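You operate a simulated robot arm through the tools that you are given. There is no shell and no other tool.

You are at the controls of a simulated robot arm. One attempt, no reset.

## Task
Wrap eight turns of wire on the 8 mm mandrel.
Fine: mandrel in the tester's round hole, display zeroed and wire clamped before the crank turns.

The check looks at the end state, three seconds after you hand in, the way a careful person would. Anything else that was tipped, shoved, dropped, spilled or broken makes it a failure.

## Robot
A 7-joint arm with a two-finger parallel gripper, fixed in place. Base frame: the origin is on the floor under the middle of its stand, x ahead of it, y to its left, z up; the work surface is at about z = 90. Readings come in cm, rad, newtons and seconds.
With the tool pointing down near the work surface it reaches from about 34 to 74 cm from the base axis. Its first joint turns from -2.496 to 2.496 rad. Payload 3 kg.
The tool frame sits at the grasp point between the pads (the TCP): z along the fingers, y along the line on which they close. The tips reach 3 cm beyond it. Largest opening 9.4 cm; finger width 2.8, thickness 1; the body of the gripper, 5 by 9.6 cm, starts 5.5 cm behind the TCP.
Orientation is that of the tool frame in the base frame, as a unit quaternion [x, y, z, w]. With the fingers straight down and closing along the base's y, the tool's x points along the base's -x, its y along +y and its z along -z.

## Interface
- The arm moves only by the tool send_rows. Its argument "increments" is a list of rows, each a list of 7 numbers: the shift along the tool's x, y, z in units of 40 mm (1.0 is 40 mm), then the turn, a rotation vector about the tool's x, y, z in units of 4 degrees (1.0 is 4 degrees), then the finger opening in cm, from 0 to 9.4. In form: [[x, y, z, rx, ry, rz, jaw], ...]. A call has 1 to 20 rows; each row shifts and turns the commanded pose from where the row before left it, along the tool's axes as they then stand. A call with a number of a shift or a turn outside -1 to 1 is refused whole. Rows are played at 5 a second. More than 5 cm and 0.15 rad between two rows, or a gripper value outside its range, and nothing of the call is played. A pose out of reach is approached as far as the arm can. The call stops where the force on the tool passes 40 N (or 10 N more than at its start, if that is more) or the arm is blocked; 0.2 s more then pass. The fingers move at their own pace (about 4.5 cm/s each) and stop on an object; they squeeze with about 34 N. The grip force told is the motor's: it shows also when the fingers shut on nothing. Time passes only in rows, and 0.2 s behind the last, so rows that do not move let the fingers close. It gives the time, the measured TCP pose, the force on the tool (base axes), the opening and the grip force at its end, in the units of the frame above (readings bear some noise), with the torque about the TCP (base axes, N m) and any sound that the robot's microphone picked up.
- Cameras (640 x 400 px; columns grow to the right, rows downward): "scene" is fixed at [40.16, -49.94, 148.84]; the picture's right is [0.80, -0.60, 0.00], its down [-0.41, -0.54, -0.73] and it looks along [0.44, 0.59, -0.68] (base axes); focal length 326 px, centre (320, 200). "wrist" rides on the gripper at [7.6, 1.4, -10.3] in the tool frame; the picture's right is [-0.18, 0.98, 0.00], its down [-0.75, -0.14, -0.64] and it looks along [-0.63, -0.12, 0.77] (tool axes); focal length 243 px, centre (320, 200). There is no depth. A picture from a camera that has moved, and an enlarged one, comes with that camera's place and axes in the base frame and with its lens.
- snapshot(camera): a new picture of that camera. No time passes.
- raise_lower(by): moves the trunk up (or, below 0, down) by that many cm; the arm rides with it, the base frame stays. It gives what a move gives, with no picture.
- zoom(camera, box): a new picture of the part [left, top, right, bottom] of that camera's present view, enlarged. No time passes.
- close_job(): hands the job in; it is judged then, once.

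Nothing tells you positions but the pictures and the camera data. Unless the task says otherwise, let go and move clear before handing in.

The tools are called after "Emit:" as name(argument=value, ...) on one line, values as JSON. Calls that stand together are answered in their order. send_rows: Moves the arm, as the interface text tells. Its arguments: {"type":"object","properties":{"increments":{"type":"array","items":{"type":"array","items":{"type":"number"}}}},"required":["increments"]} The other tools are called the same way: raise_lower (by) moves the trunk up or down; snapshot (camera) takes a picture; zoom (camera, box) takes an enlarged picture of a part of a camera's view; close_job () hands the job in.

At the start:

```text
t: 0.0
ee_pos: [52.57, -21.13, 124.17]
ee_rot: [0.0, 1.0, 0.0, 0.0]
ft_force: [-0.2, 0.5, 0.0]
ft_torque: [0.0, -0.03, 0.01]
gripper_width: 9.39
gripper_force: 0.1
trunk travel left (down, up): [-27.5, 11.5]
```

scene: 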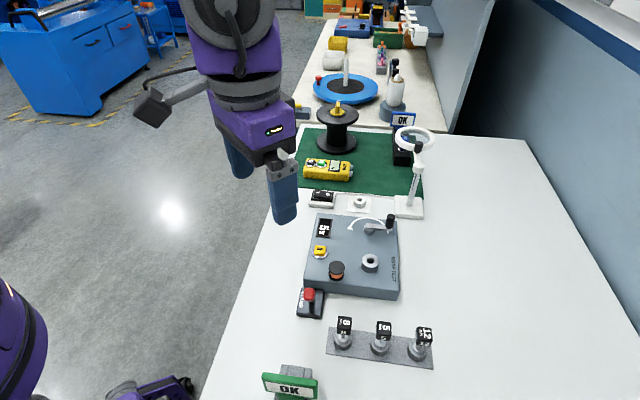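
wrist: 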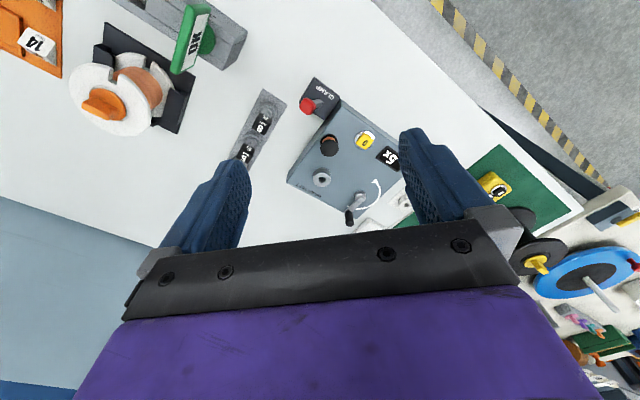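

I see a grey tester with a crank, a round hole, a knob and a yellow "0" button, a rack with three labelled mandrels, and a clamp lever with a red knob. I'll zoom in before moving anything.

Emit:
zoom(camera="scene", box=[280, 190, 440, 290])

Emit:
zoom(camera="scene", box=[280, 270, 440, 370])

Emit:
zoom(camera="wrist", box=[230, 60, 430, 240])

Emit:
zoom(camera="scene", box=[280, 90, 460, 220])

```text
4.00 times, centred on (360, 240) of scene
camera zoom: at [40.16, -49.94, 148.84], right [0.8, -0.6, 0.0], down [-0.41, -0.54, -0.73], along [0.44, 0.59, -0.68], focal length 1303 px, centre (160, 40)
```

zoom: 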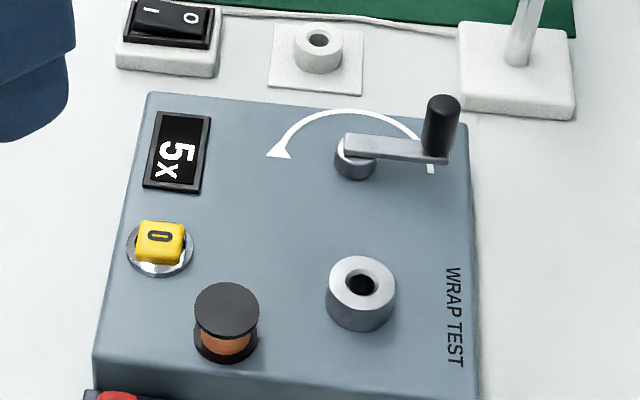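

```text
4.00 times, centred on (360, 320) of scene
camera zoom: at [40.16, -49.94, 148.84], right [0.8, -0.6, 0.0], down [-0.41, -0.54, -0.73], along [0.44, 0.59, -0.68], focal length 1303 px, centre (160, -280)
```

zoom: 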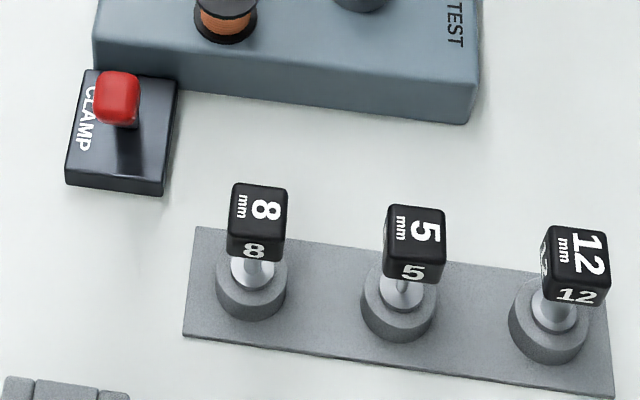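

```text
2.22 times, centred on (330, 150) of wrist
camera zoom: at [45.05, -19.75, 134.29], right [0.18, 0.98, 0.0], down [0.75, -0.14, 0.64], along [0.63, -0.12, -0.77], focal length 539 px, centre (298, 311)
```

zoom: 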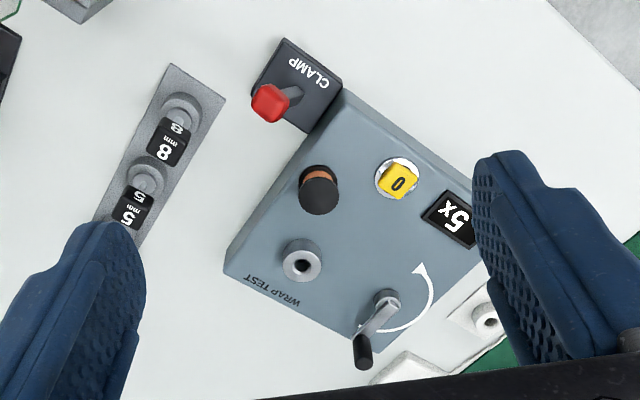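

```text
3.08 times, centred on (370, 155) of scene
camera zoom: at [40.16, -49.94, 148.84], right [0.8, -0.6, 0.0], down [-0.41, -0.54, -0.73], along [0.44, 0.59, -0.68], focal length 1002 px, centre (166, 338)
```

zoom: 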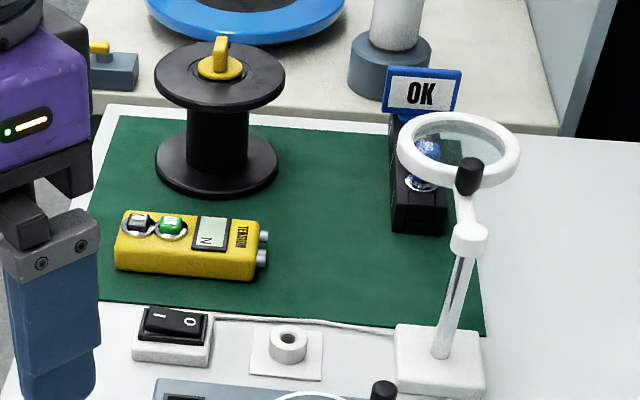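

I take the tester to be rotated about 45°, with its socket near (71, -25) and crank hub near (77, -18). The 8 mm mandrel looks to be near (58, -32). The crank is at the edge of reach, so I'll test reach high above it and look from there.

Emit:
send_rows(increments=[[-0.9, 0.1, 0, 0, 0, 0, 9.3], [-0.9, 0.1, 0, 0, 0, 0, 9.3], [-0.9, 0.1, 0, 0, 0, 0, 9.3], [-0.9, 0.1, 0, 0, 0, 0, 9.3], [-0.9, 0.1, 0, 0, 0, 0, 9.3], [-0.9, 0.1, 0, 0, 0, 0, 9.3]])

Emit:
snapshot(camera="wrist")

Emit:
snapshot(camera="scene")

```text
t: 1.4
ee_pos: [71.46, -19.22, 124.53]
ee_rot: [0.001, 1.0, -0.001, 0.0]
ft_force: [0.2, 0.4, 1.4]
ft_torque: [0.01, -0.02, -0.03]
gripper_width: 9.29
gripper_force: 0.1
out of reach, approached as far as the arm can: row 6
trunk travel left (down, up): [-27.5, 11.5]
```

```text
taken
camera wrist: at [63.93, -17.68, 134.68], right [0.19, 0.98, 0.0], down [0.75, -0.14, 0.64], along [0.63, -0.12, -0.77], focal length 243 px, centre (320, 200)
```

wrist: 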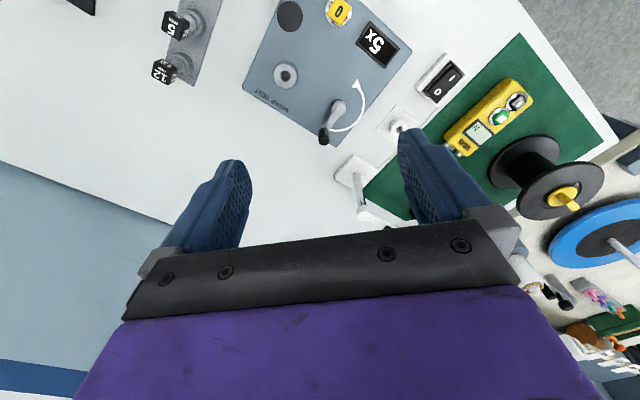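

```text
taken
```

scene: 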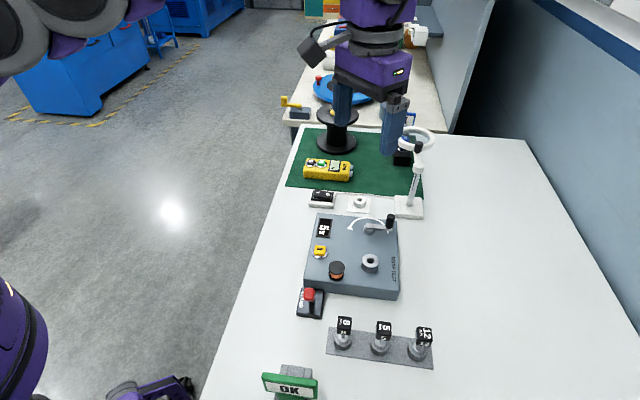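

At this height reach stops at a radius of about 74 cm. I'll zoom the wrist view here to measure the tester, then check how reach changes lower down.

Emit:
zoom(camera="wrist", box=[230, 0, 430, 125])

Emit:
zoom(camera="wrist", box=[300, 60, 460, 160])

```text
3.20 times, centred on (330, 62) of wrist
camera zoom: at [63.93, -17.68, 134.68], right [0.19, 0.98, 0.0], down [0.75, -0.14, 0.64], along [0.63, -0.12, -0.77], focal length 776 px, centre (288, 640)
```

zoom: 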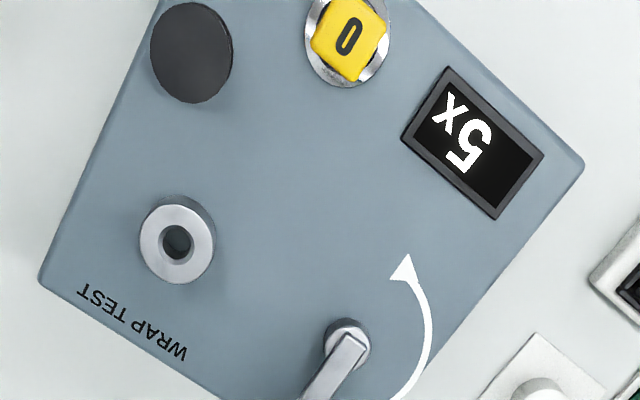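

```text
4.00 times, centred on (380, 110) of wrist
camera zoom: at [63.93, -17.68, 134.68], right [0.19, 0.98, 0.0], down [0.75, -0.14, 0.64], along [0.63, -0.12, -0.77], focal length 970 px, centre (80, 560)
```

zoom: 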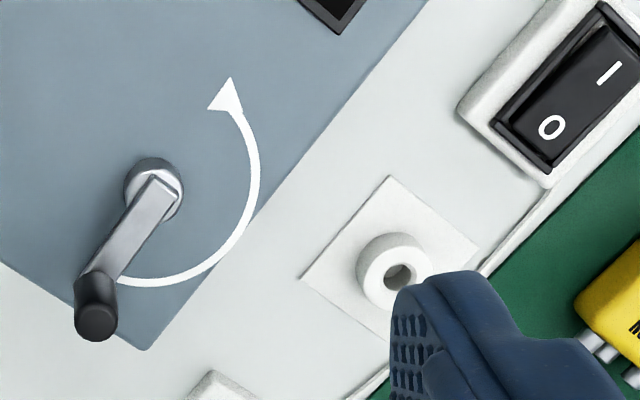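

From two views I get the socket at about (71.5, -24.3, z≈96) and the crank hub at about (77.3, -17.4), with the handle about 4 cm out near (80.1, -20). I need more reach than 74 cm, so I'll lower a little and extend to see how reach depends on height.

Emit:
send_rows(increments=[[0, 0, 1, 0, 0, 0, 9.3], [0, 0, 1, 0, 0, 0, 9.3], [0, 0, 0.75, 0, 0, 0, 9.3], [-0.6, 0, 0, 0, 0, 0, 9.3], [-0.6, 0, 0, 0, 0, 0, 9.3]])

```text
t: 2.6
ee_pos: [73.68, -18.63, 113.3]
ee_rot: [0.0, 1.0, 0.0, 0.0]
ft_force: [0.4, 0.0, 0.7]
ft_torque: [0.05, 0.01, -0.01]
gripper_width: 9.3
gripper_force: 0.0
out of reach, approached as far as the arm can: row 4, 5
trunk travel left (down, up): [-27.5, 11.5]
```

Reach grows to 76 cm at z≈113, so lowering the trunk and tilting the tool outward should cover the crank. Next I'll look at the mandrel rack from above and short of it.

Emit:
send_rows(increments=[[0.98, -0.43, 0, 0, 0, 0, 9.3], [0.98, -0.43, 0, 0, 0, 0, 9.3], [0.98, -0.43, 0, 0, 0, 0, 9.3], [0.98, -0.43, 0, 0, 0, 0, 9.3], [0.98, -0.43, 0, 0, 0, 0, 9.3], [0.98, -0.43, 0, 0, 0, 0, 9.3]])

Emit:
snapshot(camera="wrist")

Emit:
zoom(camera="wrist", box=[240, 110, 400, 210])

```text
t: 4.0
ee_pos: [49.9, -29.13, 113.17]
ee_rot: [0.0, 1.0, 0.001, 0.001]
ft_force: [-0.6, -0.4, 0.8]
ft_torque: [0.01, -0.02, -0.01]
gripper_width: 9.33
gripper_force: 0.1
trunk travel left (down, up): [-27.5, 11.5]
```

```text
taken
camera wrist: at [42.3, -27.65, 123.35], right [0.18, 0.98, 0.0], down [0.75, -0.14, 0.64], along [0.63, -0.12, -0.77], focal length 243 px, centre (320, 200)
```

wrist: 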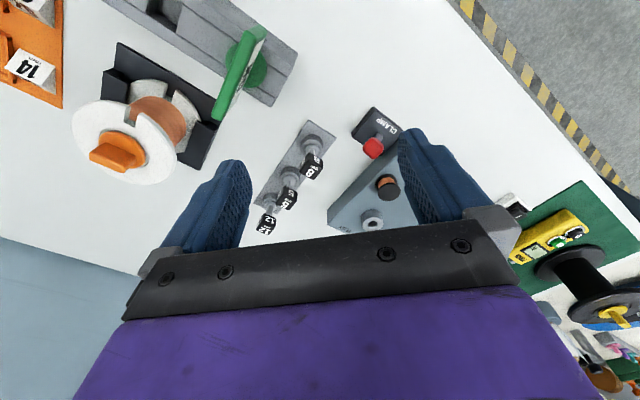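

```text
4.00 times, centred on (320, 160) of wrist
camera zoom: at [42.3, -27.65, 123.35], right [0.18, 0.98, 0.0], down [0.75, -0.14, 0.64], along [0.63, -0.12, -0.77], focal length 970 px, centre (320, 360)
```

zoom: 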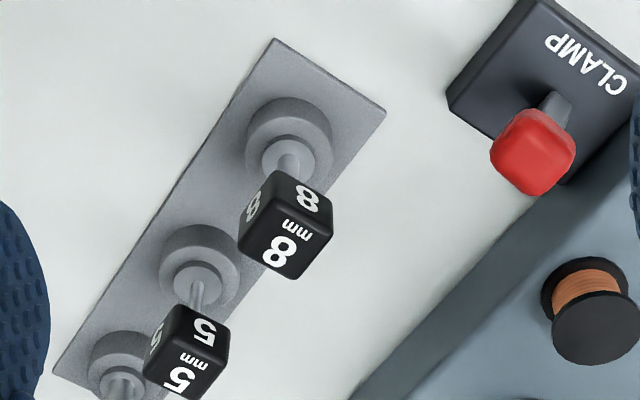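

Emit:
zoom(camera="wrist", box=[290, 130, 338, 190])

Emit:
zoom(camera="scene", box=[320, 300, 368, 360])

Emit:
zoom(camera="wrist", box=[330, 90, 410, 180])

Emit:
zoom(camera="scene", box=[280, 275, 340, 335])

```text
6.67 times, centred on (314, 160) of wrist
camera zoom: at [42.3, -27.65, 123.35], right [0.18, 0.98, 0.0], down [0.75, -0.14, 0.64], along [0.63, -0.12, -0.77], focal length 1618 px, centre (360, 467)
```

zoom: 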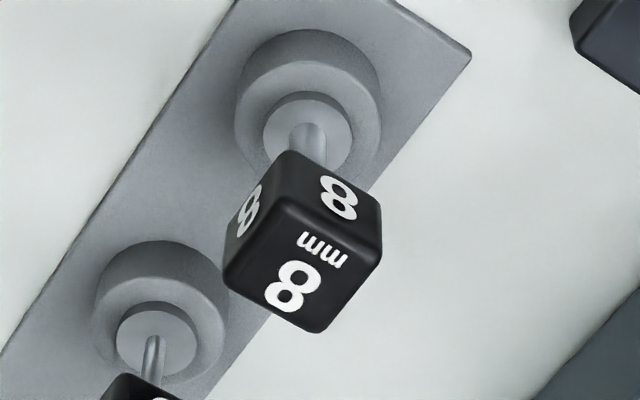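

```text
6.67 times, centred on (344, 330) of scene
camera zoom: at [40.16, -49.94, 148.84], right [0.8, -0.6, 0.0], down [-0.41, -0.54, -0.73], along [0.44, 0.59, -0.68], focal length 2171 px, centre (160, -667)
```

zoom: 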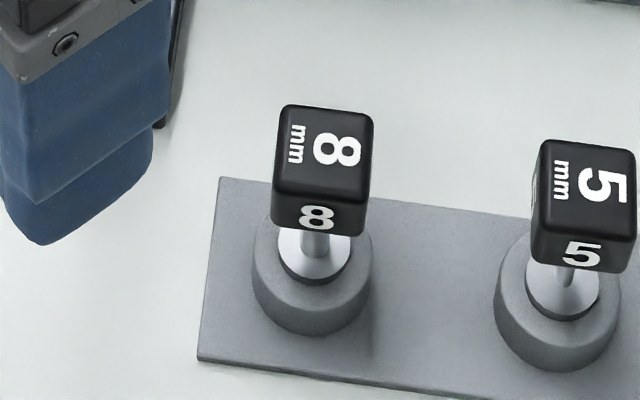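

```text
4.44 times, centred on (370, 135) of wrist
camera zoom: at [42.3, -27.65, 123.35], right [0.18, 0.98, 0.0], down [0.75, -0.14, 0.64], along [0.63, -0.12, -0.77], focal length 1078 px, centre (98, 489)
```

zoom: 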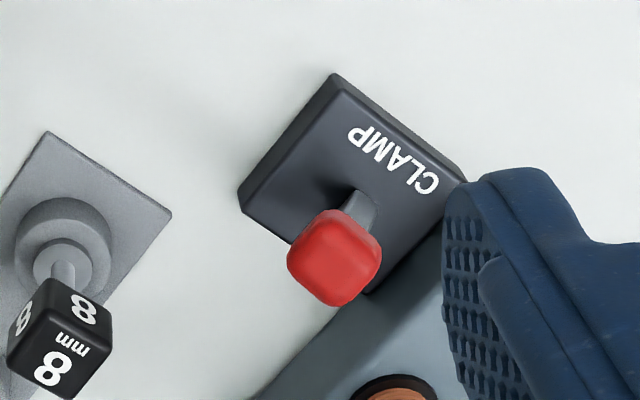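

```text
6.67 times, centred on (310, 305) of scene
camera zoom: at [40.16, -49.94, 148.84], right [0.8, -0.6, 0.0], down [-0.41, -0.54, -0.73], along [0.44, 0.59, -0.68], focal length 2171 px, centre (387, -500)
```

zoom: 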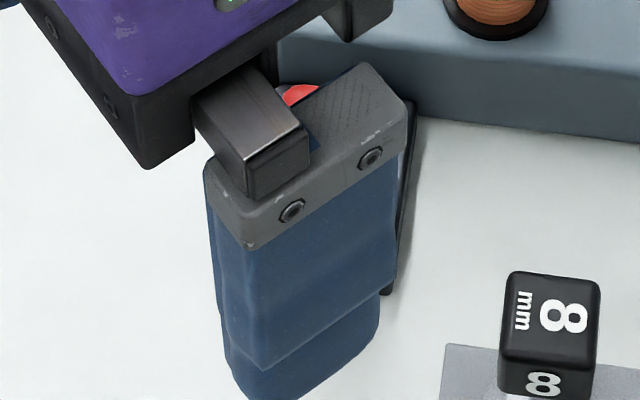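

The 8 mm cube head is at about (58.85, -31.8), top z≈96.9, with sides at roughly ±45° in the base frame. The clamp knob is near (57.4, -23.7, 96.5) and the "0" button near (65.6, -16). I'll go above the 8 mm mandrel and turn the tool 44° so the fingers close across the rack.

Emit:
send_rows(increments=[[-0.75, -0.22, 0, 0, 0, 0, 7], [-0.75, -0.22, 0, 0, 0, 0, 7], [-0.74, -0.22, 0, 0, 0, 0, 7], [0, 0, 0, 0, 0, 1, 7], [0, 0, 0, 0, 0, 1, 7], [0, 0, 0, 0, 0, 1, 7], [0, 0, 0, 0, 0, 1, 7], [0, 0, 0, 0, 0, 1, 7], [0, 0, 0, 0, 0, 1, 7], [0, 0, 0, 0, 0, 1, 7], [0, 0, 0, 0, 0, 1, 7], [0, 0, 0, 0, 0, 1, 7], [0, 0, 0, 0, 0, 1, 7], [0, 0, 0, 0, 0, 1, 7]])

Emit:
raise_lower(by=-6)

Emit:
snapshot(camera="wrist")

Emit:
snapshot(camera="scene")

```text
t: 7.0
ee_pos: [59.08, -31.65, 113.27]
ee_rot: [0.376, 0.927, 0.0, 0.001]
ft_force: [-0.3, 0.1, 1.0]
ft_torque: [-0.02, -0.02, -0.03]
gripper_width: 6.98
gripper_force: 0.0
trunk travel left (down, up): [-27.5, 11.5]
```

```text
t: 8.0
ee_pos: [59.01, -31.68, 107.23]
ee_rot: [0.375, 0.927, 0.001, 0.0]
ft_force: [0.0, -0.1, 0.0]
ft_torque: [0.03, -0.05, 0.01]
gripper_width: 7.01
gripper_force: 0.0
trunk travel left (down, up): [-21.5, 17.5]
```

```text
taken
camera wrist: at [54.68, -25.29, 117.43], right [0.82, 0.58, 0.0], down [0.44, -0.63, 0.64], along [0.37, -0.52, -0.77], focal length 243 px, centre (320, 200)
```

wrist: 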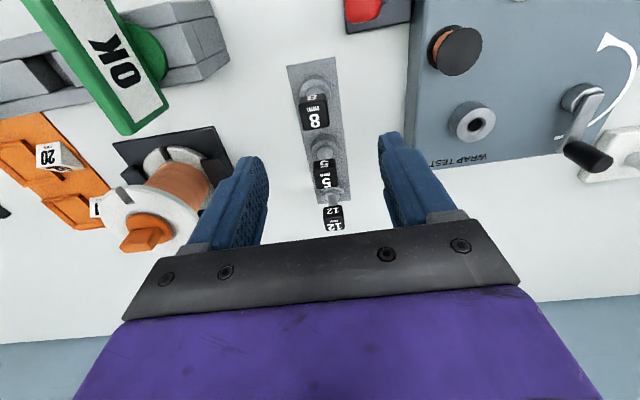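

```text
taken
```

scene: 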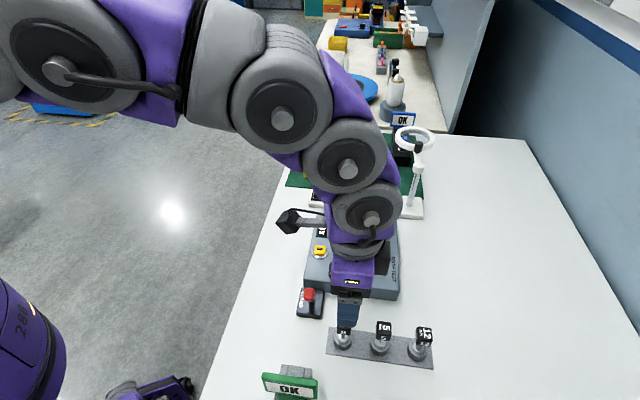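

Emit:
zoom(camera="wrist", box=[280, 50, 360, 140])

Emit:
zoom(camera="wrist", box=[400, 0, 640, 180])

Emit:
zoom(camera="scene", box=[280, 260, 380, 360])

```text
4.44 times, centred on (320, 95) of wrist
camera zoom: at [54.68, -25.29, 117.43], right [0.82, 0.58, 0.0], down [0.44, -0.63, 0.64], along [0.37, -0.52, -0.77], focal length 1078 px, centre (320, 667)
```

zoom: 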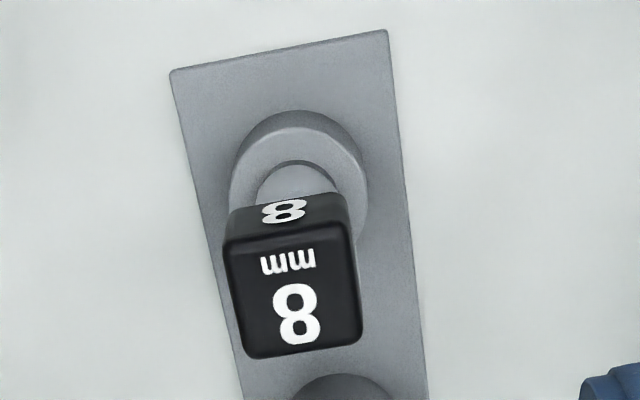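

```text
2.22 times, centred on (520, 90) of wrist
camera zoom: at [54.68, -25.29, 117.43], right [0.82, 0.58, 0.0], down [0.44, -0.63, 0.64], along [0.37, -0.52, -0.77], focal length 539 px, centre (-124, 444)
```

zoom: 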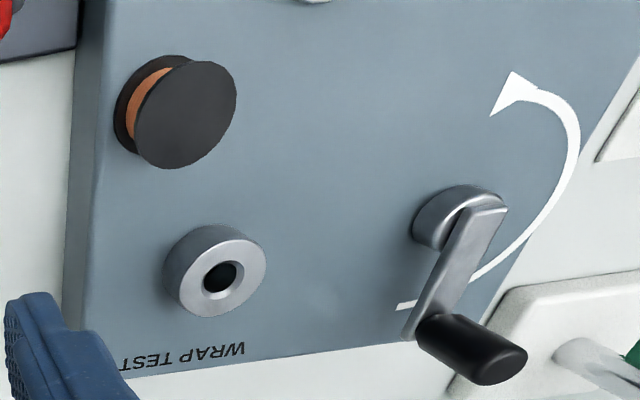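

```text
4.00 times, centred on (330, 310) of scene
camera zoom: at [40.16, -49.94, 148.84], right [0.8, -0.6, 0.0], down [-0.41, -0.54, -0.73], along [0.44, 0.59, -0.68], focal length 1303 px, centre (280, -240)
```

zoom: 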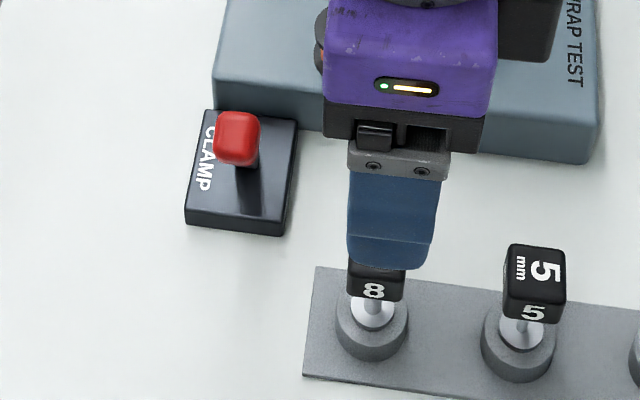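

The wrist view puts the cube head at (58.8, -31.8), within 2 mm of my current position. I'll trim that offset, lower until the pads cover the cube, and close.

Emit:
send_rows(increments=[[0.02, -0.056, 0.3, 0, 0, 0, 5.5], [0, 0, 0.8, 0, 0, 0, 5.5], [0, 0, 0.7, 0, 0, 0, 5.5], [0, 0, 0.5, 0, 0, 0, 5.5], [0, 0, 0.36, 0, 0, 0, 5.5], [0, 0, 0, 0, 0, 0, 5.5]])

Emit:
snapshot(camera="wrist")

Emit:
zoom(camera="scene", box=[280, 280, 400, 370])

```text
t: 9.4
ee_pos: [58.96, -31.65, 96.6]
ee_rot: [0.375, 0.927, 0.001, 0.0]
ft_force: [-0.2, 0.2, -0.2]
ft_torque: [-0.01, 0.03, 0.0]
gripper_width: 5.5
gripper_force: 0.1
trunk travel left (down, up): [-21.5, 17.5]
```

```text
taken
camera wrist: at [54.46, -25.37, 106.72], right [0.82, 0.58, 0.0], down [0.44, -0.63, 0.64], along [0.37, -0.52, -0.77], focal length 243 px, centre (320, 200)
```

wrist: 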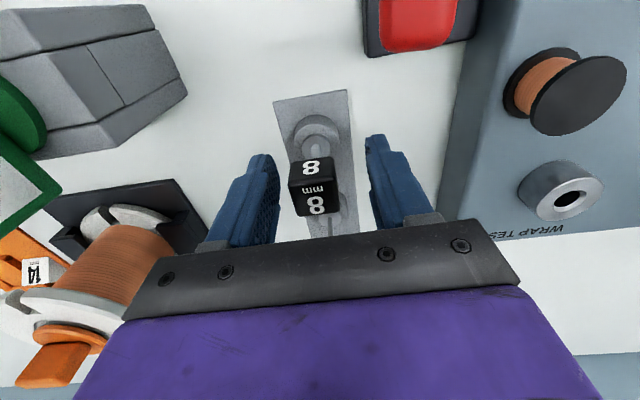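

```text
4.44 times, centred on (340, 325) of scene
camera zoom: at [40.16, -49.94, 148.84], right [0.8, -0.6, 0.0], down [-0.41, -0.54, -0.73], along [0.44, 0.59, -0.68], focal length 1448 px, centre (231, -356)
```

zoom: 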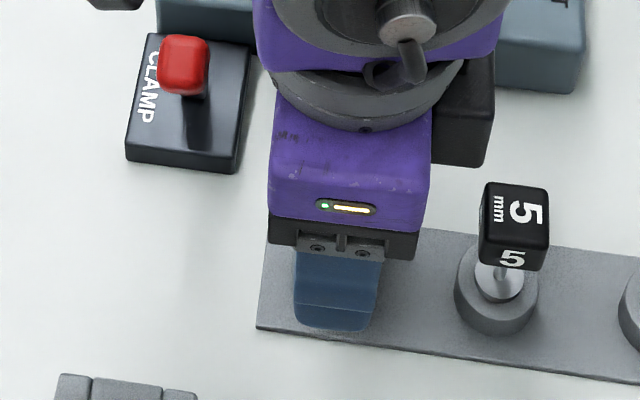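

Emit:
zoom(camera="wrist", box=[240, 120, 400, 240])

```text
3.33 times, centred on (320, 180) of wrist
camera zoom: at [54.46, -25.37, 106.72], right [0.82, 0.58, 0.0], down [0.44, -0.63, 0.64], along [0.37, -0.52, -0.77], focal length 809 px, centre (320, 267)
```

zoom: 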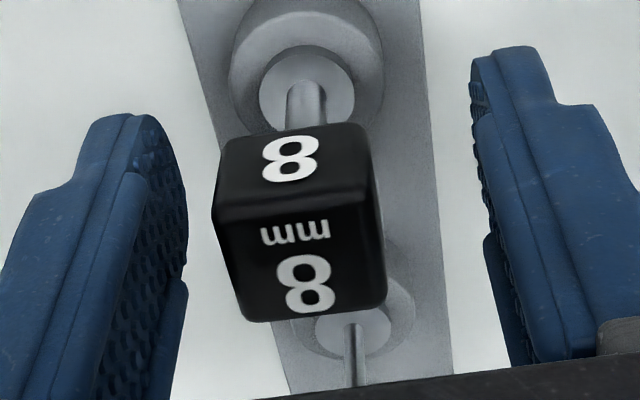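

The cube sits about 3 mm toward one finger, so I'll centre on it before closing.

Emit:
send_rows(increments=[[-0.035, -0.072, 0, 0, 0, 0, 5.5], [0, 0, 0, 0, 0, 0, 4], [0, 0, 0, 0, 0, 0, 3.2]])

Emit:
zoom(camera="wrist", box=[240, 120, 400, 240])

```text
t: 10.2
ee_pos: [58.82, -32.08, 96.53]
ee_rot: [0.375, 0.927, 0.001, 0.0]
ft_force: [-0.2, -0.3, -1.4]
ft_torque: [0.0, 0.01, 0.0]
gripper_width: 3.19
gripper_force: 0.1
trunk travel left (down, up): [-21.5, 17.5]
```

```text
3.33 times, centred on (320, 180) of wrist
camera zoom: at [54.39, -25.69, 106.72], right [0.82, 0.58, 0.0], down [0.44, -0.63, 0.64], along [0.37, -0.52, -0.77], focal length 809 px, centre (320, 267)
```

zoom: 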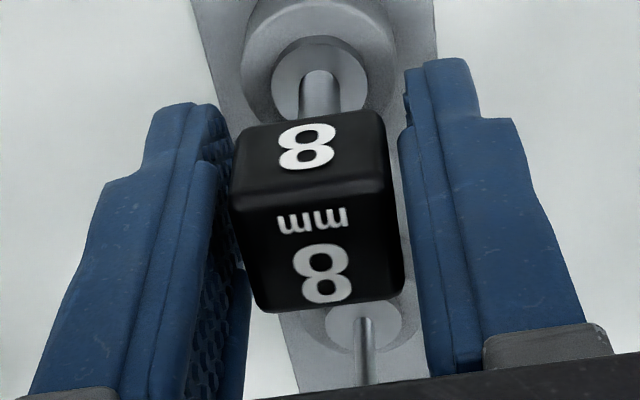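

Both fingers now straddle the cube with nearly equal gaps. I'll close the grip and lift straight up.

Emit:
send_rows(increments=[[0, 0, 0, 0, 0, 0, 2], [0, 0, 0, 0, 0, 0, 1], [0, 0, 0, 0, 0, 0, 0.5], [0, 0, 0, 0, 0, 0, 0.5]])

Emit:
zoom(camera="wrist", box=[240, 120, 400, 240])

```text
t: 11.2
ee_pos: [58.84, -31.96, 96.55]
ee_rot: [0.375, 0.927, 0.0, 0.001]
ft_force: [-0.1, -0.1, 0.3]
ft_torque: [0.03, -0.01, -0.01]
gripper_width: 2.72
gripper_force: 34.5
trunk travel left (down, up): [-21.5, 17.5]
```

```text
3.33 times, centred on (320, 180) of wrist
camera zoom: at [54.39, -25.69, 106.71], right [0.82, 0.58, 0.0], down [0.44, -0.63, 0.64], along [0.37, -0.52, -0.77], focal length 809 px, centre (320, 267)
```

zoom: 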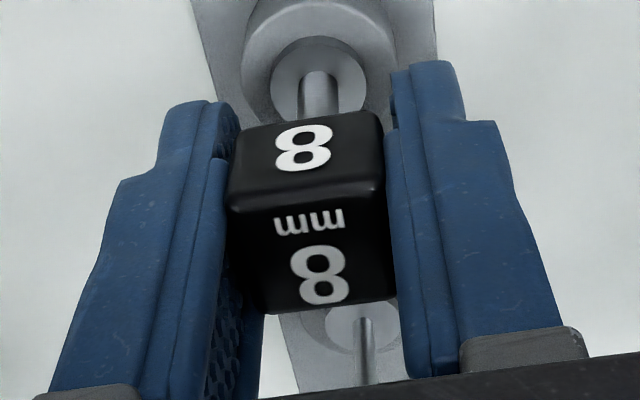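

Emit:
send_rows(increments=[[0, 0, -0.25, 0, 0, 0, 0.5], [0, 0, -0.5, 0, 0, 0, 0.5], [0, 0, -0.75, 0, 0, 0, 0.5], [0, 0, -0.75, 0, 0, 0, 0.5], [0, 0, -0.75, 0, 0, 0, 0.5]])

Emit:
snapshot(camera="wrist")

Emit:
zoom(camera="scene", box=[300, 250, 420, 340])

```text
t: 12.4
ee_pos: [58.82, -31.98, 108.51]
ee_rot: [0.374, 0.927, 0.0, 0.001]
ft_force: [0.6, -0.4, -0.8]
ft_torque: [-0.02, 0.01, 0.0]
gripper_width: 2.71
gripper_force: 33.8
trunk travel left (down, up): [-21.5, 17.5]
```

```text
taken
camera wrist: at [54.36, -25.63, 118.72], right [0.82, 0.58, 0.0], down [0.44, -0.63, 0.64], along [0.37, -0.52, -0.77], focal length 243 px, centre (320, 200)
```

wrist: 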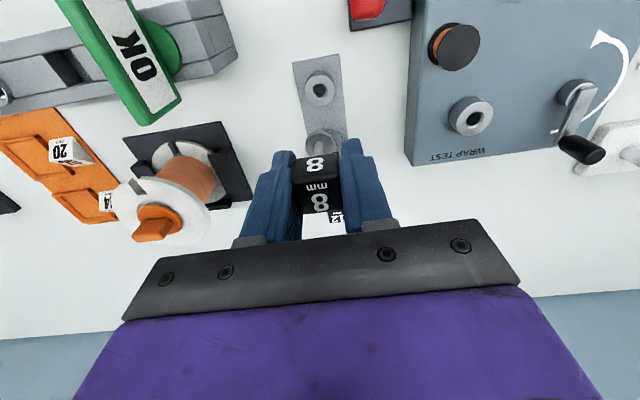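

```text
4.44 times, centred on (360, 295) of scene
camera zoom: at [40.16, -49.94, 148.84], right [0.8, -0.6, 0.0], down [-0.41, -0.54, -0.73], along [0.44, 0.59, -0.68], focal length 1448 px, centre (142, -222)
```

zoom: 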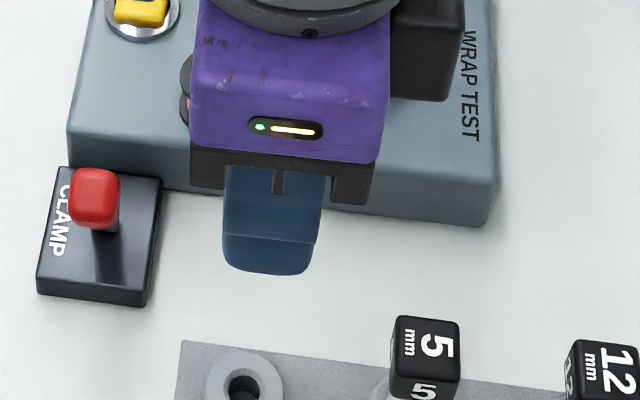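

Emit:
zoom(camera="wrist", box=[260, 60, 400, 250])

Emit:
zoom(camera="scene", box=[330, 280, 380, 350])

```text
2.11 times, centred on (330, 155) of wrist
camera zoom: at [54.36, -25.63, 118.72], right [0.82, 0.58, 0.0], down [0.44, -0.63, 0.64], along [0.37, -0.52, -0.77], focal length 511 px, centre (299, 295)
```

zoom: 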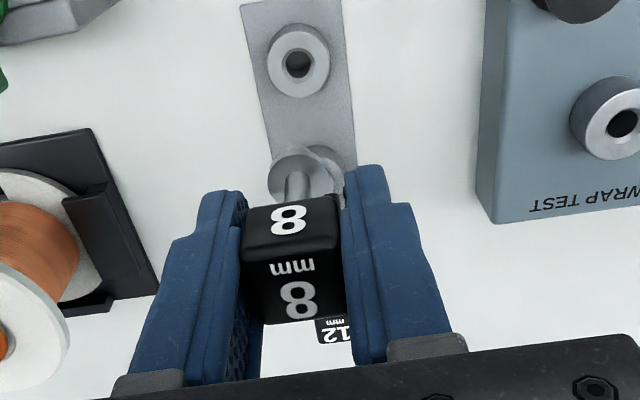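

```text
5.71 times, centred on (355, 315) of scene
camera zoom: at [40.16, -49.94, 148.84], right [0.8, -0.6, 0.0], down [-0.41, -0.54, -0.73], along [0.44, 0.59, -0.68], focal length 1861 px, centre (120, -457)
```

zoom: 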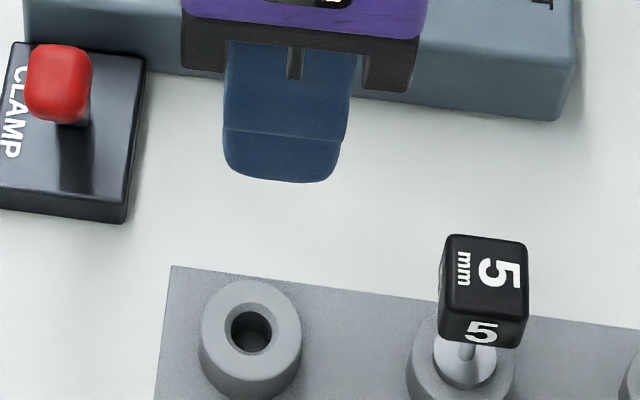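

The mandrel is out of the rack and hanging vertical in the grip, flange below the cube. I take the socket to be at about (71.4, -24.3), top z≈96, so I'll carry the mandrel over it at this height and look again.

Emit:
send_rows(increments=[[-0.227, 0.889, 0, 0, 0, 0, 0.5], [-0.227, 0.889, 0, 0, 0, 0, 0.5], [-0.227, 0.889, 0, 0, 0, 0, 0.5], [-0.227, 0.889, 0, 0, 0, 0, 0.5], [0, 0, 0, 0, 0, 0, 0.5]])

Emit:
snapshot(camera="wrist")

Emit:
zoom(camera="wrist", box=[240, 60, 400, 180])

Emit:
snapshot(camera="scene")

```text
t: 13.6
ee_pos: [71.25, -24.21, 108.73]
ee_rot: [0.374, 0.927, 0.001, 0.001]
ft_force: [-0.2, 0.2, -0.9]
ft_torque: [0.01, 0.03, 0.02]
gripper_width: 2.72
gripper_force: 33.9
trunk travel left (down, up): [-21.5, 17.5]
```

```text
taken
camera wrist: at [66.85, -17.92, 118.92], right [0.81, 0.58, 0.0], down [0.44, -0.63, 0.64], along [0.37, -0.52, -0.77], focal length 243 px, centre (320, 200)
```

wrist: 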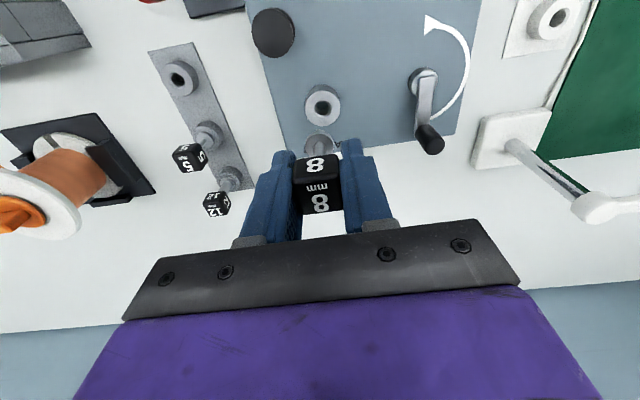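

```text
3.33 times, centred on (320, 120) of wrist
camera zoom: at [66.85, -17.92, 118.92], right [0.81, 0.58, 0.0], down [0.44, -0.63, 0.64], along [0.37, -0.52, -0.77], focal length 809 px, centre (320, 467)
```

zoom: 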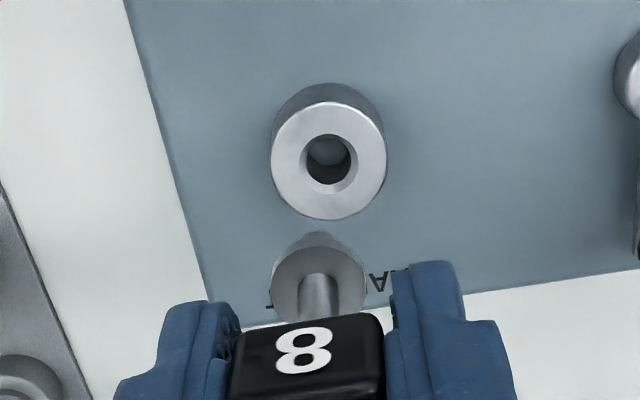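

```text
taken
```

scene: 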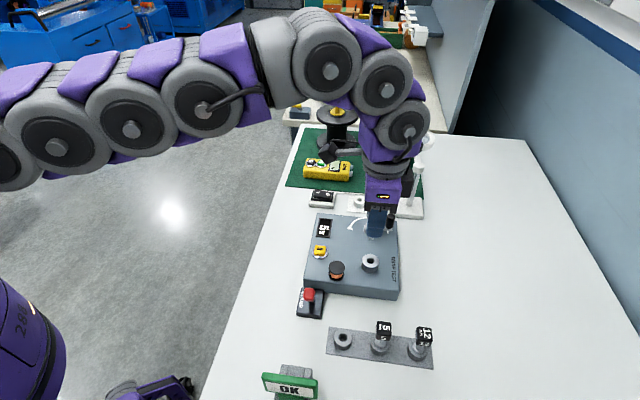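

The socket lies a few millimetres ahead of the peg, at about (71.7, -24.3) with its top near z≈95.8. I'll shift, descend until the peg is about 1 cm above the socket, and check alignment from both cameras.

Emit:
send_rows(increments=[[-0.075, 0.058, 0.3, 0, 0, 0, 0.5], [0, 0, 0.5, 0, 0, 0, 0.5], [0, 0, 0.46, 0, 0, 0, 0.5], [0, 0, 0, 0, 0, 0, 0.5]])

Emit:
zoom(camera="wrist", box=[260, 90, 380, 180])

Emit:
zoom(camera="scene", box=[330, 210, 410, 270])

```text
t: 14.6
ee_pos: [71.68, -24.41, 103.51]
ee_rot: [0.375, 0.927, 0.001, 0.0]
ft_force: [0.4, 0.5, -0.3]
ft_torque: [0.0, -0.01, -0.04]
gripper_width: 2.75
gripper_force: 33.9
trunk travel left (down, up): [-21.5, 17.5]
```

```text
4.44 times, centred on (320, 135) of wrist
camera zoom: at [67.25, -18.01, 113.72], right [0.82, 0.58, 0.0], down [0.44, -0.63, 0.64], along [0.37, -0.52, -0.77], focal length 1078 px, centre (320, 489)
```

zoom: 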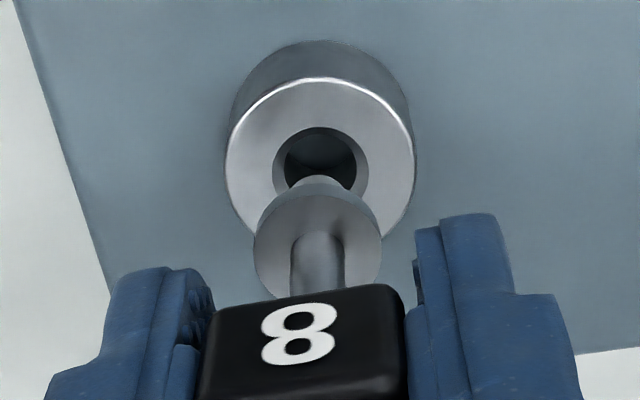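

```text
6.67 times, centred on (370, 240) of scene
camera zoom: at [40.16, -49.94, 148.84], right [0.8, -0.6, 0.0], down [-0.41, -0.54, -0.73], along [0.44, 0.59, -0.68], focal length 2171 px, centre (-13, -67)
```

zoom: 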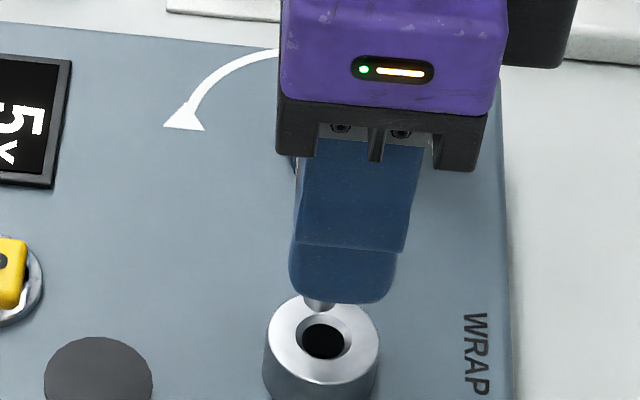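

Emit:
zoom(camera="scene", box=[355, 240, 385, 262])

Emit:
zoom(camera="wrist", box=[290, 100, 350, 160])

```text
16.00 times, centred on (370, 251) of scene
camera zoom: at [40.16, -49.94, 148.84], right [0.8, -0.6, 0.0], down [-0.41, -0.54, -0.73], along [0.44, 0.59, -0.68], focal length 5211 px, centre (-480, -616)
```

zoom: 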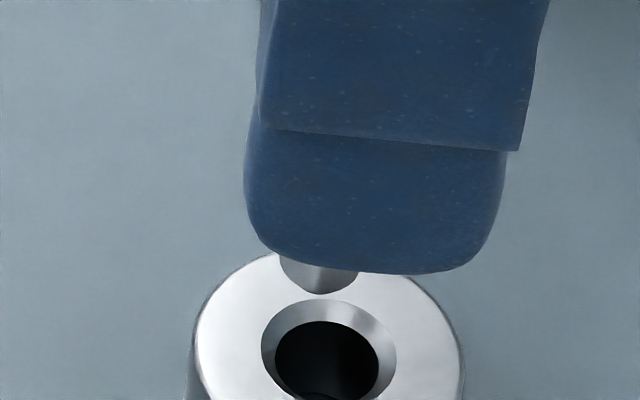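

```text
6.67 times, centred on (320, 130) of wrist
camera zoom: at [67.25, -18.01, 113.72], right [0.82, 0.58, 0.0], down [0.44, -0.63, 0.64], along [0.37, -0.52, -0.77], focal length 1618 px, centre (320, 667)
```

zoom: 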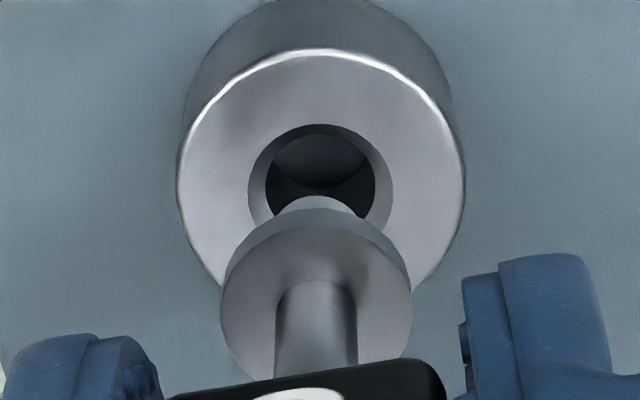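

Comparing peg and hole in both views, the peg needs to move about 2 mm along the rack direction, and sideways it is nearly centred. I'll apply that, go down about 1 cm, and check once more before inserting.

Emit:
send_rows(increments=[[-0.055, 0.011, 0.0, 0, 0, 0, 0.5], [0, 0, 0.25, 0, 0, 0, 0.5], [0, 0, 0, 0, 0, 0, 0.5]])

Emit:
zoom(camera="wrist", box=[290, 100, 350, 160])

Emit:
zoom(camera="scene", box=[355, 245, 385, 275])

```text
t: 15.4
ee_pos: [72.0, -24.45, 102.56]
ee_rot: [0.374, 0.927, 0.001, 0.0]
ft_force: [-0.9, -0.5, -1.2]
ft_torque: [-0.02, -0.03, 0.03]
gripper_width: 2.75
gripper_force: 33.7
trunk travel left (down, up): [-21.5, 17.5]
```

```text
6.67 times, centred on (320, 130) of wrist
camera zoom: at [67.54, -18.15, 112.74], right [0.82, 0.58, 0.0], down [0.44, -0.63, 0.64], along [0.37, -0.52, -0.77], focal length 1618 px, centre (320, 667)
```

zoom: 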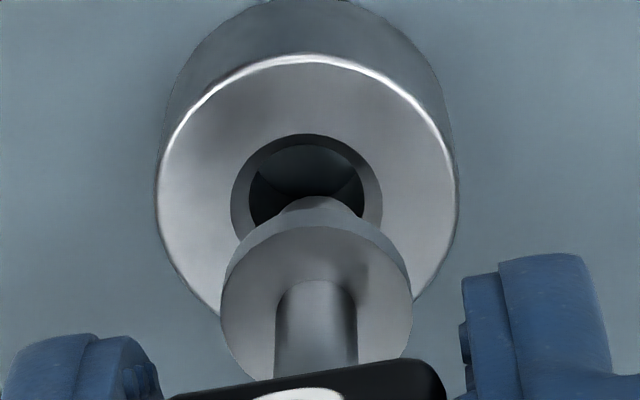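

```text
13.33 times, centred on (370, 260) of scene
camera zoom: at [40.16, -49.94, 148.84], right [0.8, -0.6, 0.0], down [-0.41, -0.54, -0.73], along [0.44, 0.59, -0.68], focal length 4343 px, centre (-347, -600)
```

zoom: 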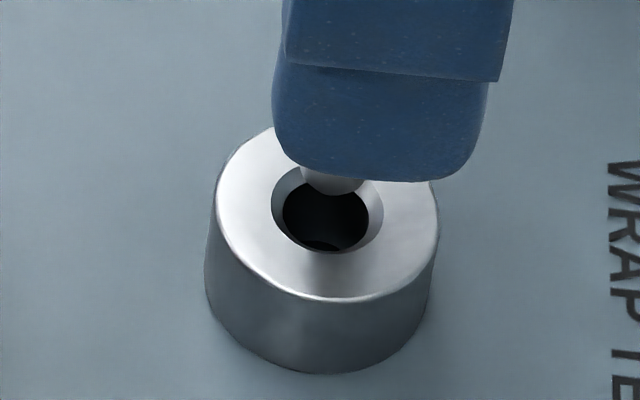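

The peg is now lined up to about 1 mm, with a small sideways correction left and the hole chamfered. I'll insert slowly and watch the force.

Emit:
send_rows(increments=[[0, -0.022, 0, 0, 0, 0, 0.5], [0, 0, 0.1, 0, 0, 0, 0.5], [0, 0, 0.1, 0, 0, 0, 0.5], [0, 0, 0.1, 0, 0, 0, 0.5], [0, 0, 0, 0, 0, 0, 0.5]])

Emit:
zoom(camera="wrist", box=[290, 100, 350, 160])

Emit:
zoom(camera="scene", box=[355, 245, 385, 275])

```text
t: 16.6
ee_pos: [71.96, -24.46, 101.44]
ee_rot: [0.374, 0.927, 0.001, 0.0]
ft_force: [1.1, 0.1, 0.3]
ft_torque: [0.01, -0.01, 0.01]
gripper_width: 2.73
gripper_force: 34.4
trunk travel left (down, up): [-21.5, 17.5]
```

```text
6.67 times, centred on (320, 130) of wrist
camera zoom: at [67.46, -18.21, 111.55], right [0.82, 0.58, 0.0], down [0.44, -0.63, 0.64], along [0.37, -0.52, -0.77], focal length 1618 px, centre (320, 667)
```

zoom: 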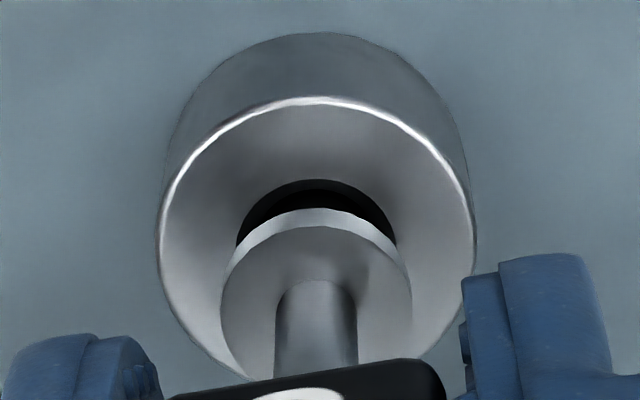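

```text
13.33 times, centred on (370, 260) of scene
camera zoom: at [40.16, -49.94, 148.84], right [0.8, -0.6, 0.0], down [-0.41, -0.54, -0.73], along [0.44, 0.59, -0.68], focal length 4343 px, centre (-347, -600)
```

zoom: 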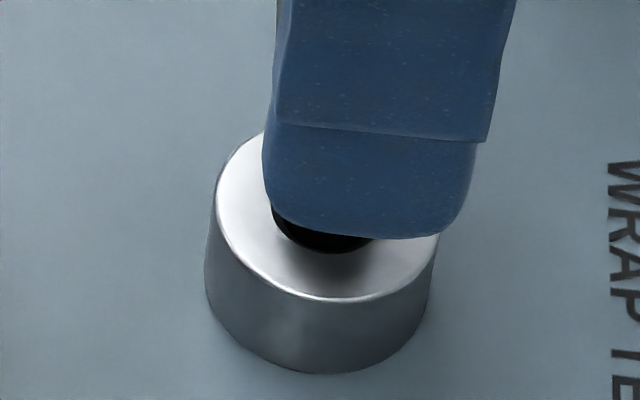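

Laterally it is aligned and there is no contact force yet. I'll continue down toward the flange seat.

Emit:
send_rows(increments=[[0, 0, 0.08, 0, 0, 0, 0.5], [0, 0, 0.08, 0, 0, 0, 0.5], [0, 0, 0.06, 0, 0, 0, 0.5], [0, 0, 0, 0, 0, 0, 0.5]])

Emit:
zoom(camera="wrist", box=[290, 100, 350, 160])

Emit:
zoom(camera="scene", box=[355, 245, 385, 275])

```text
t: 17.6
ee_pos: [71.81, -24.44, 100.56]
ee_rot: [0.375, 0.927, 0.001, 0.001]
ft_force: [-0.2, 0.4, -0.5]
ft_torque: [0.0, 0.02, -0.02]
gripper_width: 2.75
gripper_force: 34.5
trunk travel left (down, up): [-21.5, 17.5]
```

```text
6.67 times, centred on (320, 130) of wrist
camera zoom: at [67.44, -18.2, 110.66], right [0.82, 0.58, 0.0], down [0.44, -0.63, 0.64], along [0.37, -0.52, -0.77], focal length 1618 px, centre (320, 667)
```

zoom: 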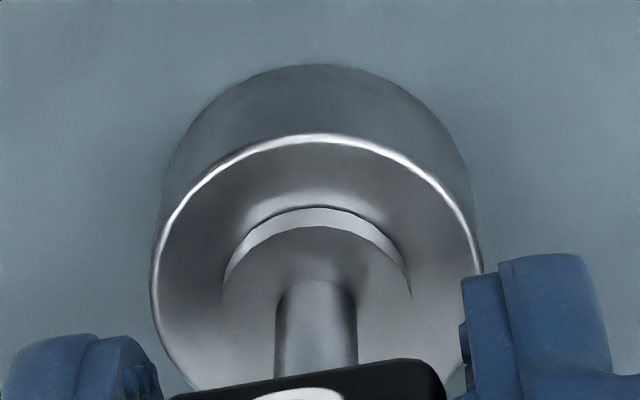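

```text
13.33 times, centred on (370, 260) of scene
camera zoom: at [40.16, -49.94, 148.84], right [0.8, -0.6, 0.0], down [-0.41, -0.54, -0.73], along [0.44, 0.59, -0.68], focal length 4343 px, centre (-347, -600)
```

zoom: 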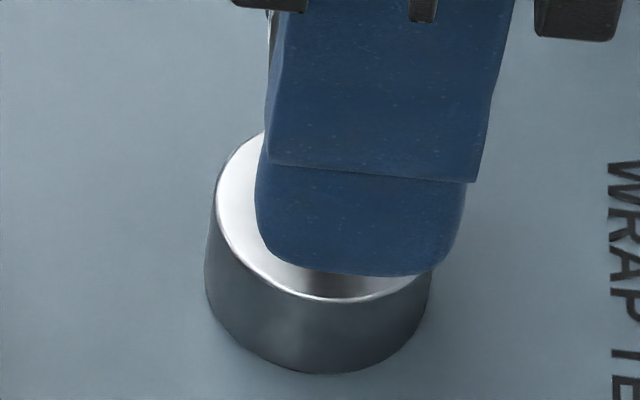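

Emit:
send_rows(increments=[[0, 0, 0.05, 0, 0, 0, 0.5], [0, 0, 0.05, 0, 0, 0, 0.5], [0, 0, 0.0, 0, 0, 0, 0.5]])

Emit:
zoom(camera="wrist", box=[290, 100, 350, 160])

```text
t: 18.4
ee_pos: [71.91, -24.45, 100.18]
ee_rot: [0.374, 0.928, 0.0, 0.002]
ft_force: [3.3, -2.1, 22.7]
ft_torque: [0.0, -0.02, 0.02]
gripper_width: 2.8
gripper_force: 34.1
trunk travel left (down, up): [-21.5, 17.5]
```

```text
6.67 times, centred on (320, 130) of wrist
camera zoom: at [67.36, -18.13, 110.4], right [0.82, 0.58, 0.0], down [0.44, -0.62, 0.64], along [0.37, -0.52, -0.76], focal length 1618 px, centre (320, 667)
```

zoom: 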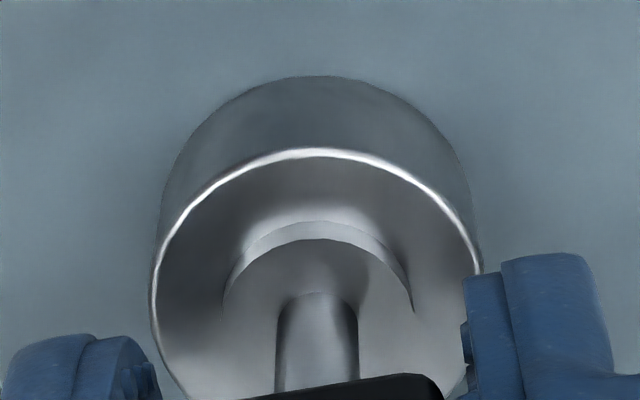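

Upward force at the expected height (z≈100.2) says the flange is seated. I'll ease off slightly, open, and lift clear.

Emit:
send_rows(increments=[[0, 0, -0.03, 0, 0, 0, 0.5], [0, 0, 0, 0, 0, 0, 3.2], [0, 0, 0, 0, 0, 0, 4.5], [0, 0, 0, 0, 0, 0, 5], [0, 0, -0.4, 0, 0, 0, 5], [0, 0, -0.8, 0, 0, 0, 5], [0, 0, -0.8, 0, 0, 0, 5]])

Emit:
snapshot(camera="wrist")

Emit:
zoom(camera="scene", box=[290, 190, 430, 310])

```text
t: 20.0
ee_pos: [72.03, -24.47, 108.29]
ee_rot: [0.373, 0.928, 0.0, 0.0]
ft_force: [-0.5, -0.4, 0.4]
ft_torque: [-0.01, -0.02, -0.01]
gripper_width: 5.01
gripper_force: 0.0
trunk travel left (down, up): [-21.5, 17.5]
```

```text
taken
camera wrist: at [67.58, -18.26, 118.41], right [0.81, 0.58, 0.0], down [0.44, -0.62, 0.64], along [0.37, -0.52, -0.77], focal length 243 px, centre (320, 200)
```

wrist: 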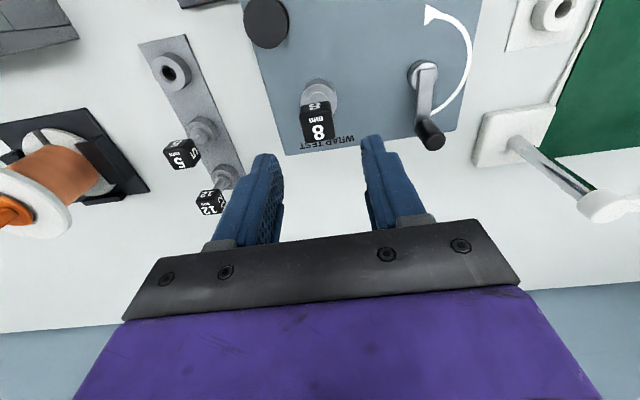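

```text
3.33 times, centred on (360, 250) of scene
camera zoom: at [40.16, -49.94, 148.84], right [0.8, -0.6, 0.0], down [-0.41, -0.54, -0.73], along [0.44, 0.59, -0.68], focal length 1086 px, centre (187, 33)
```

zoom: 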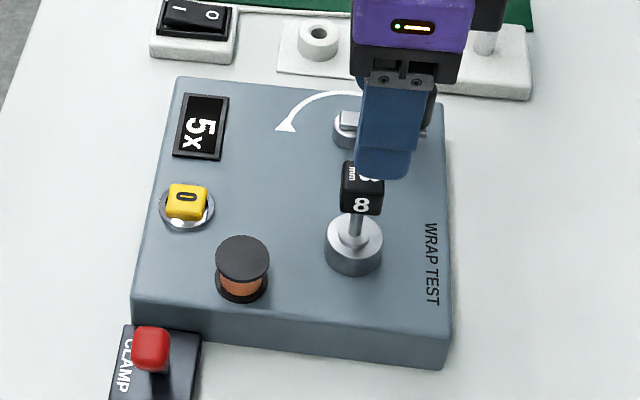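

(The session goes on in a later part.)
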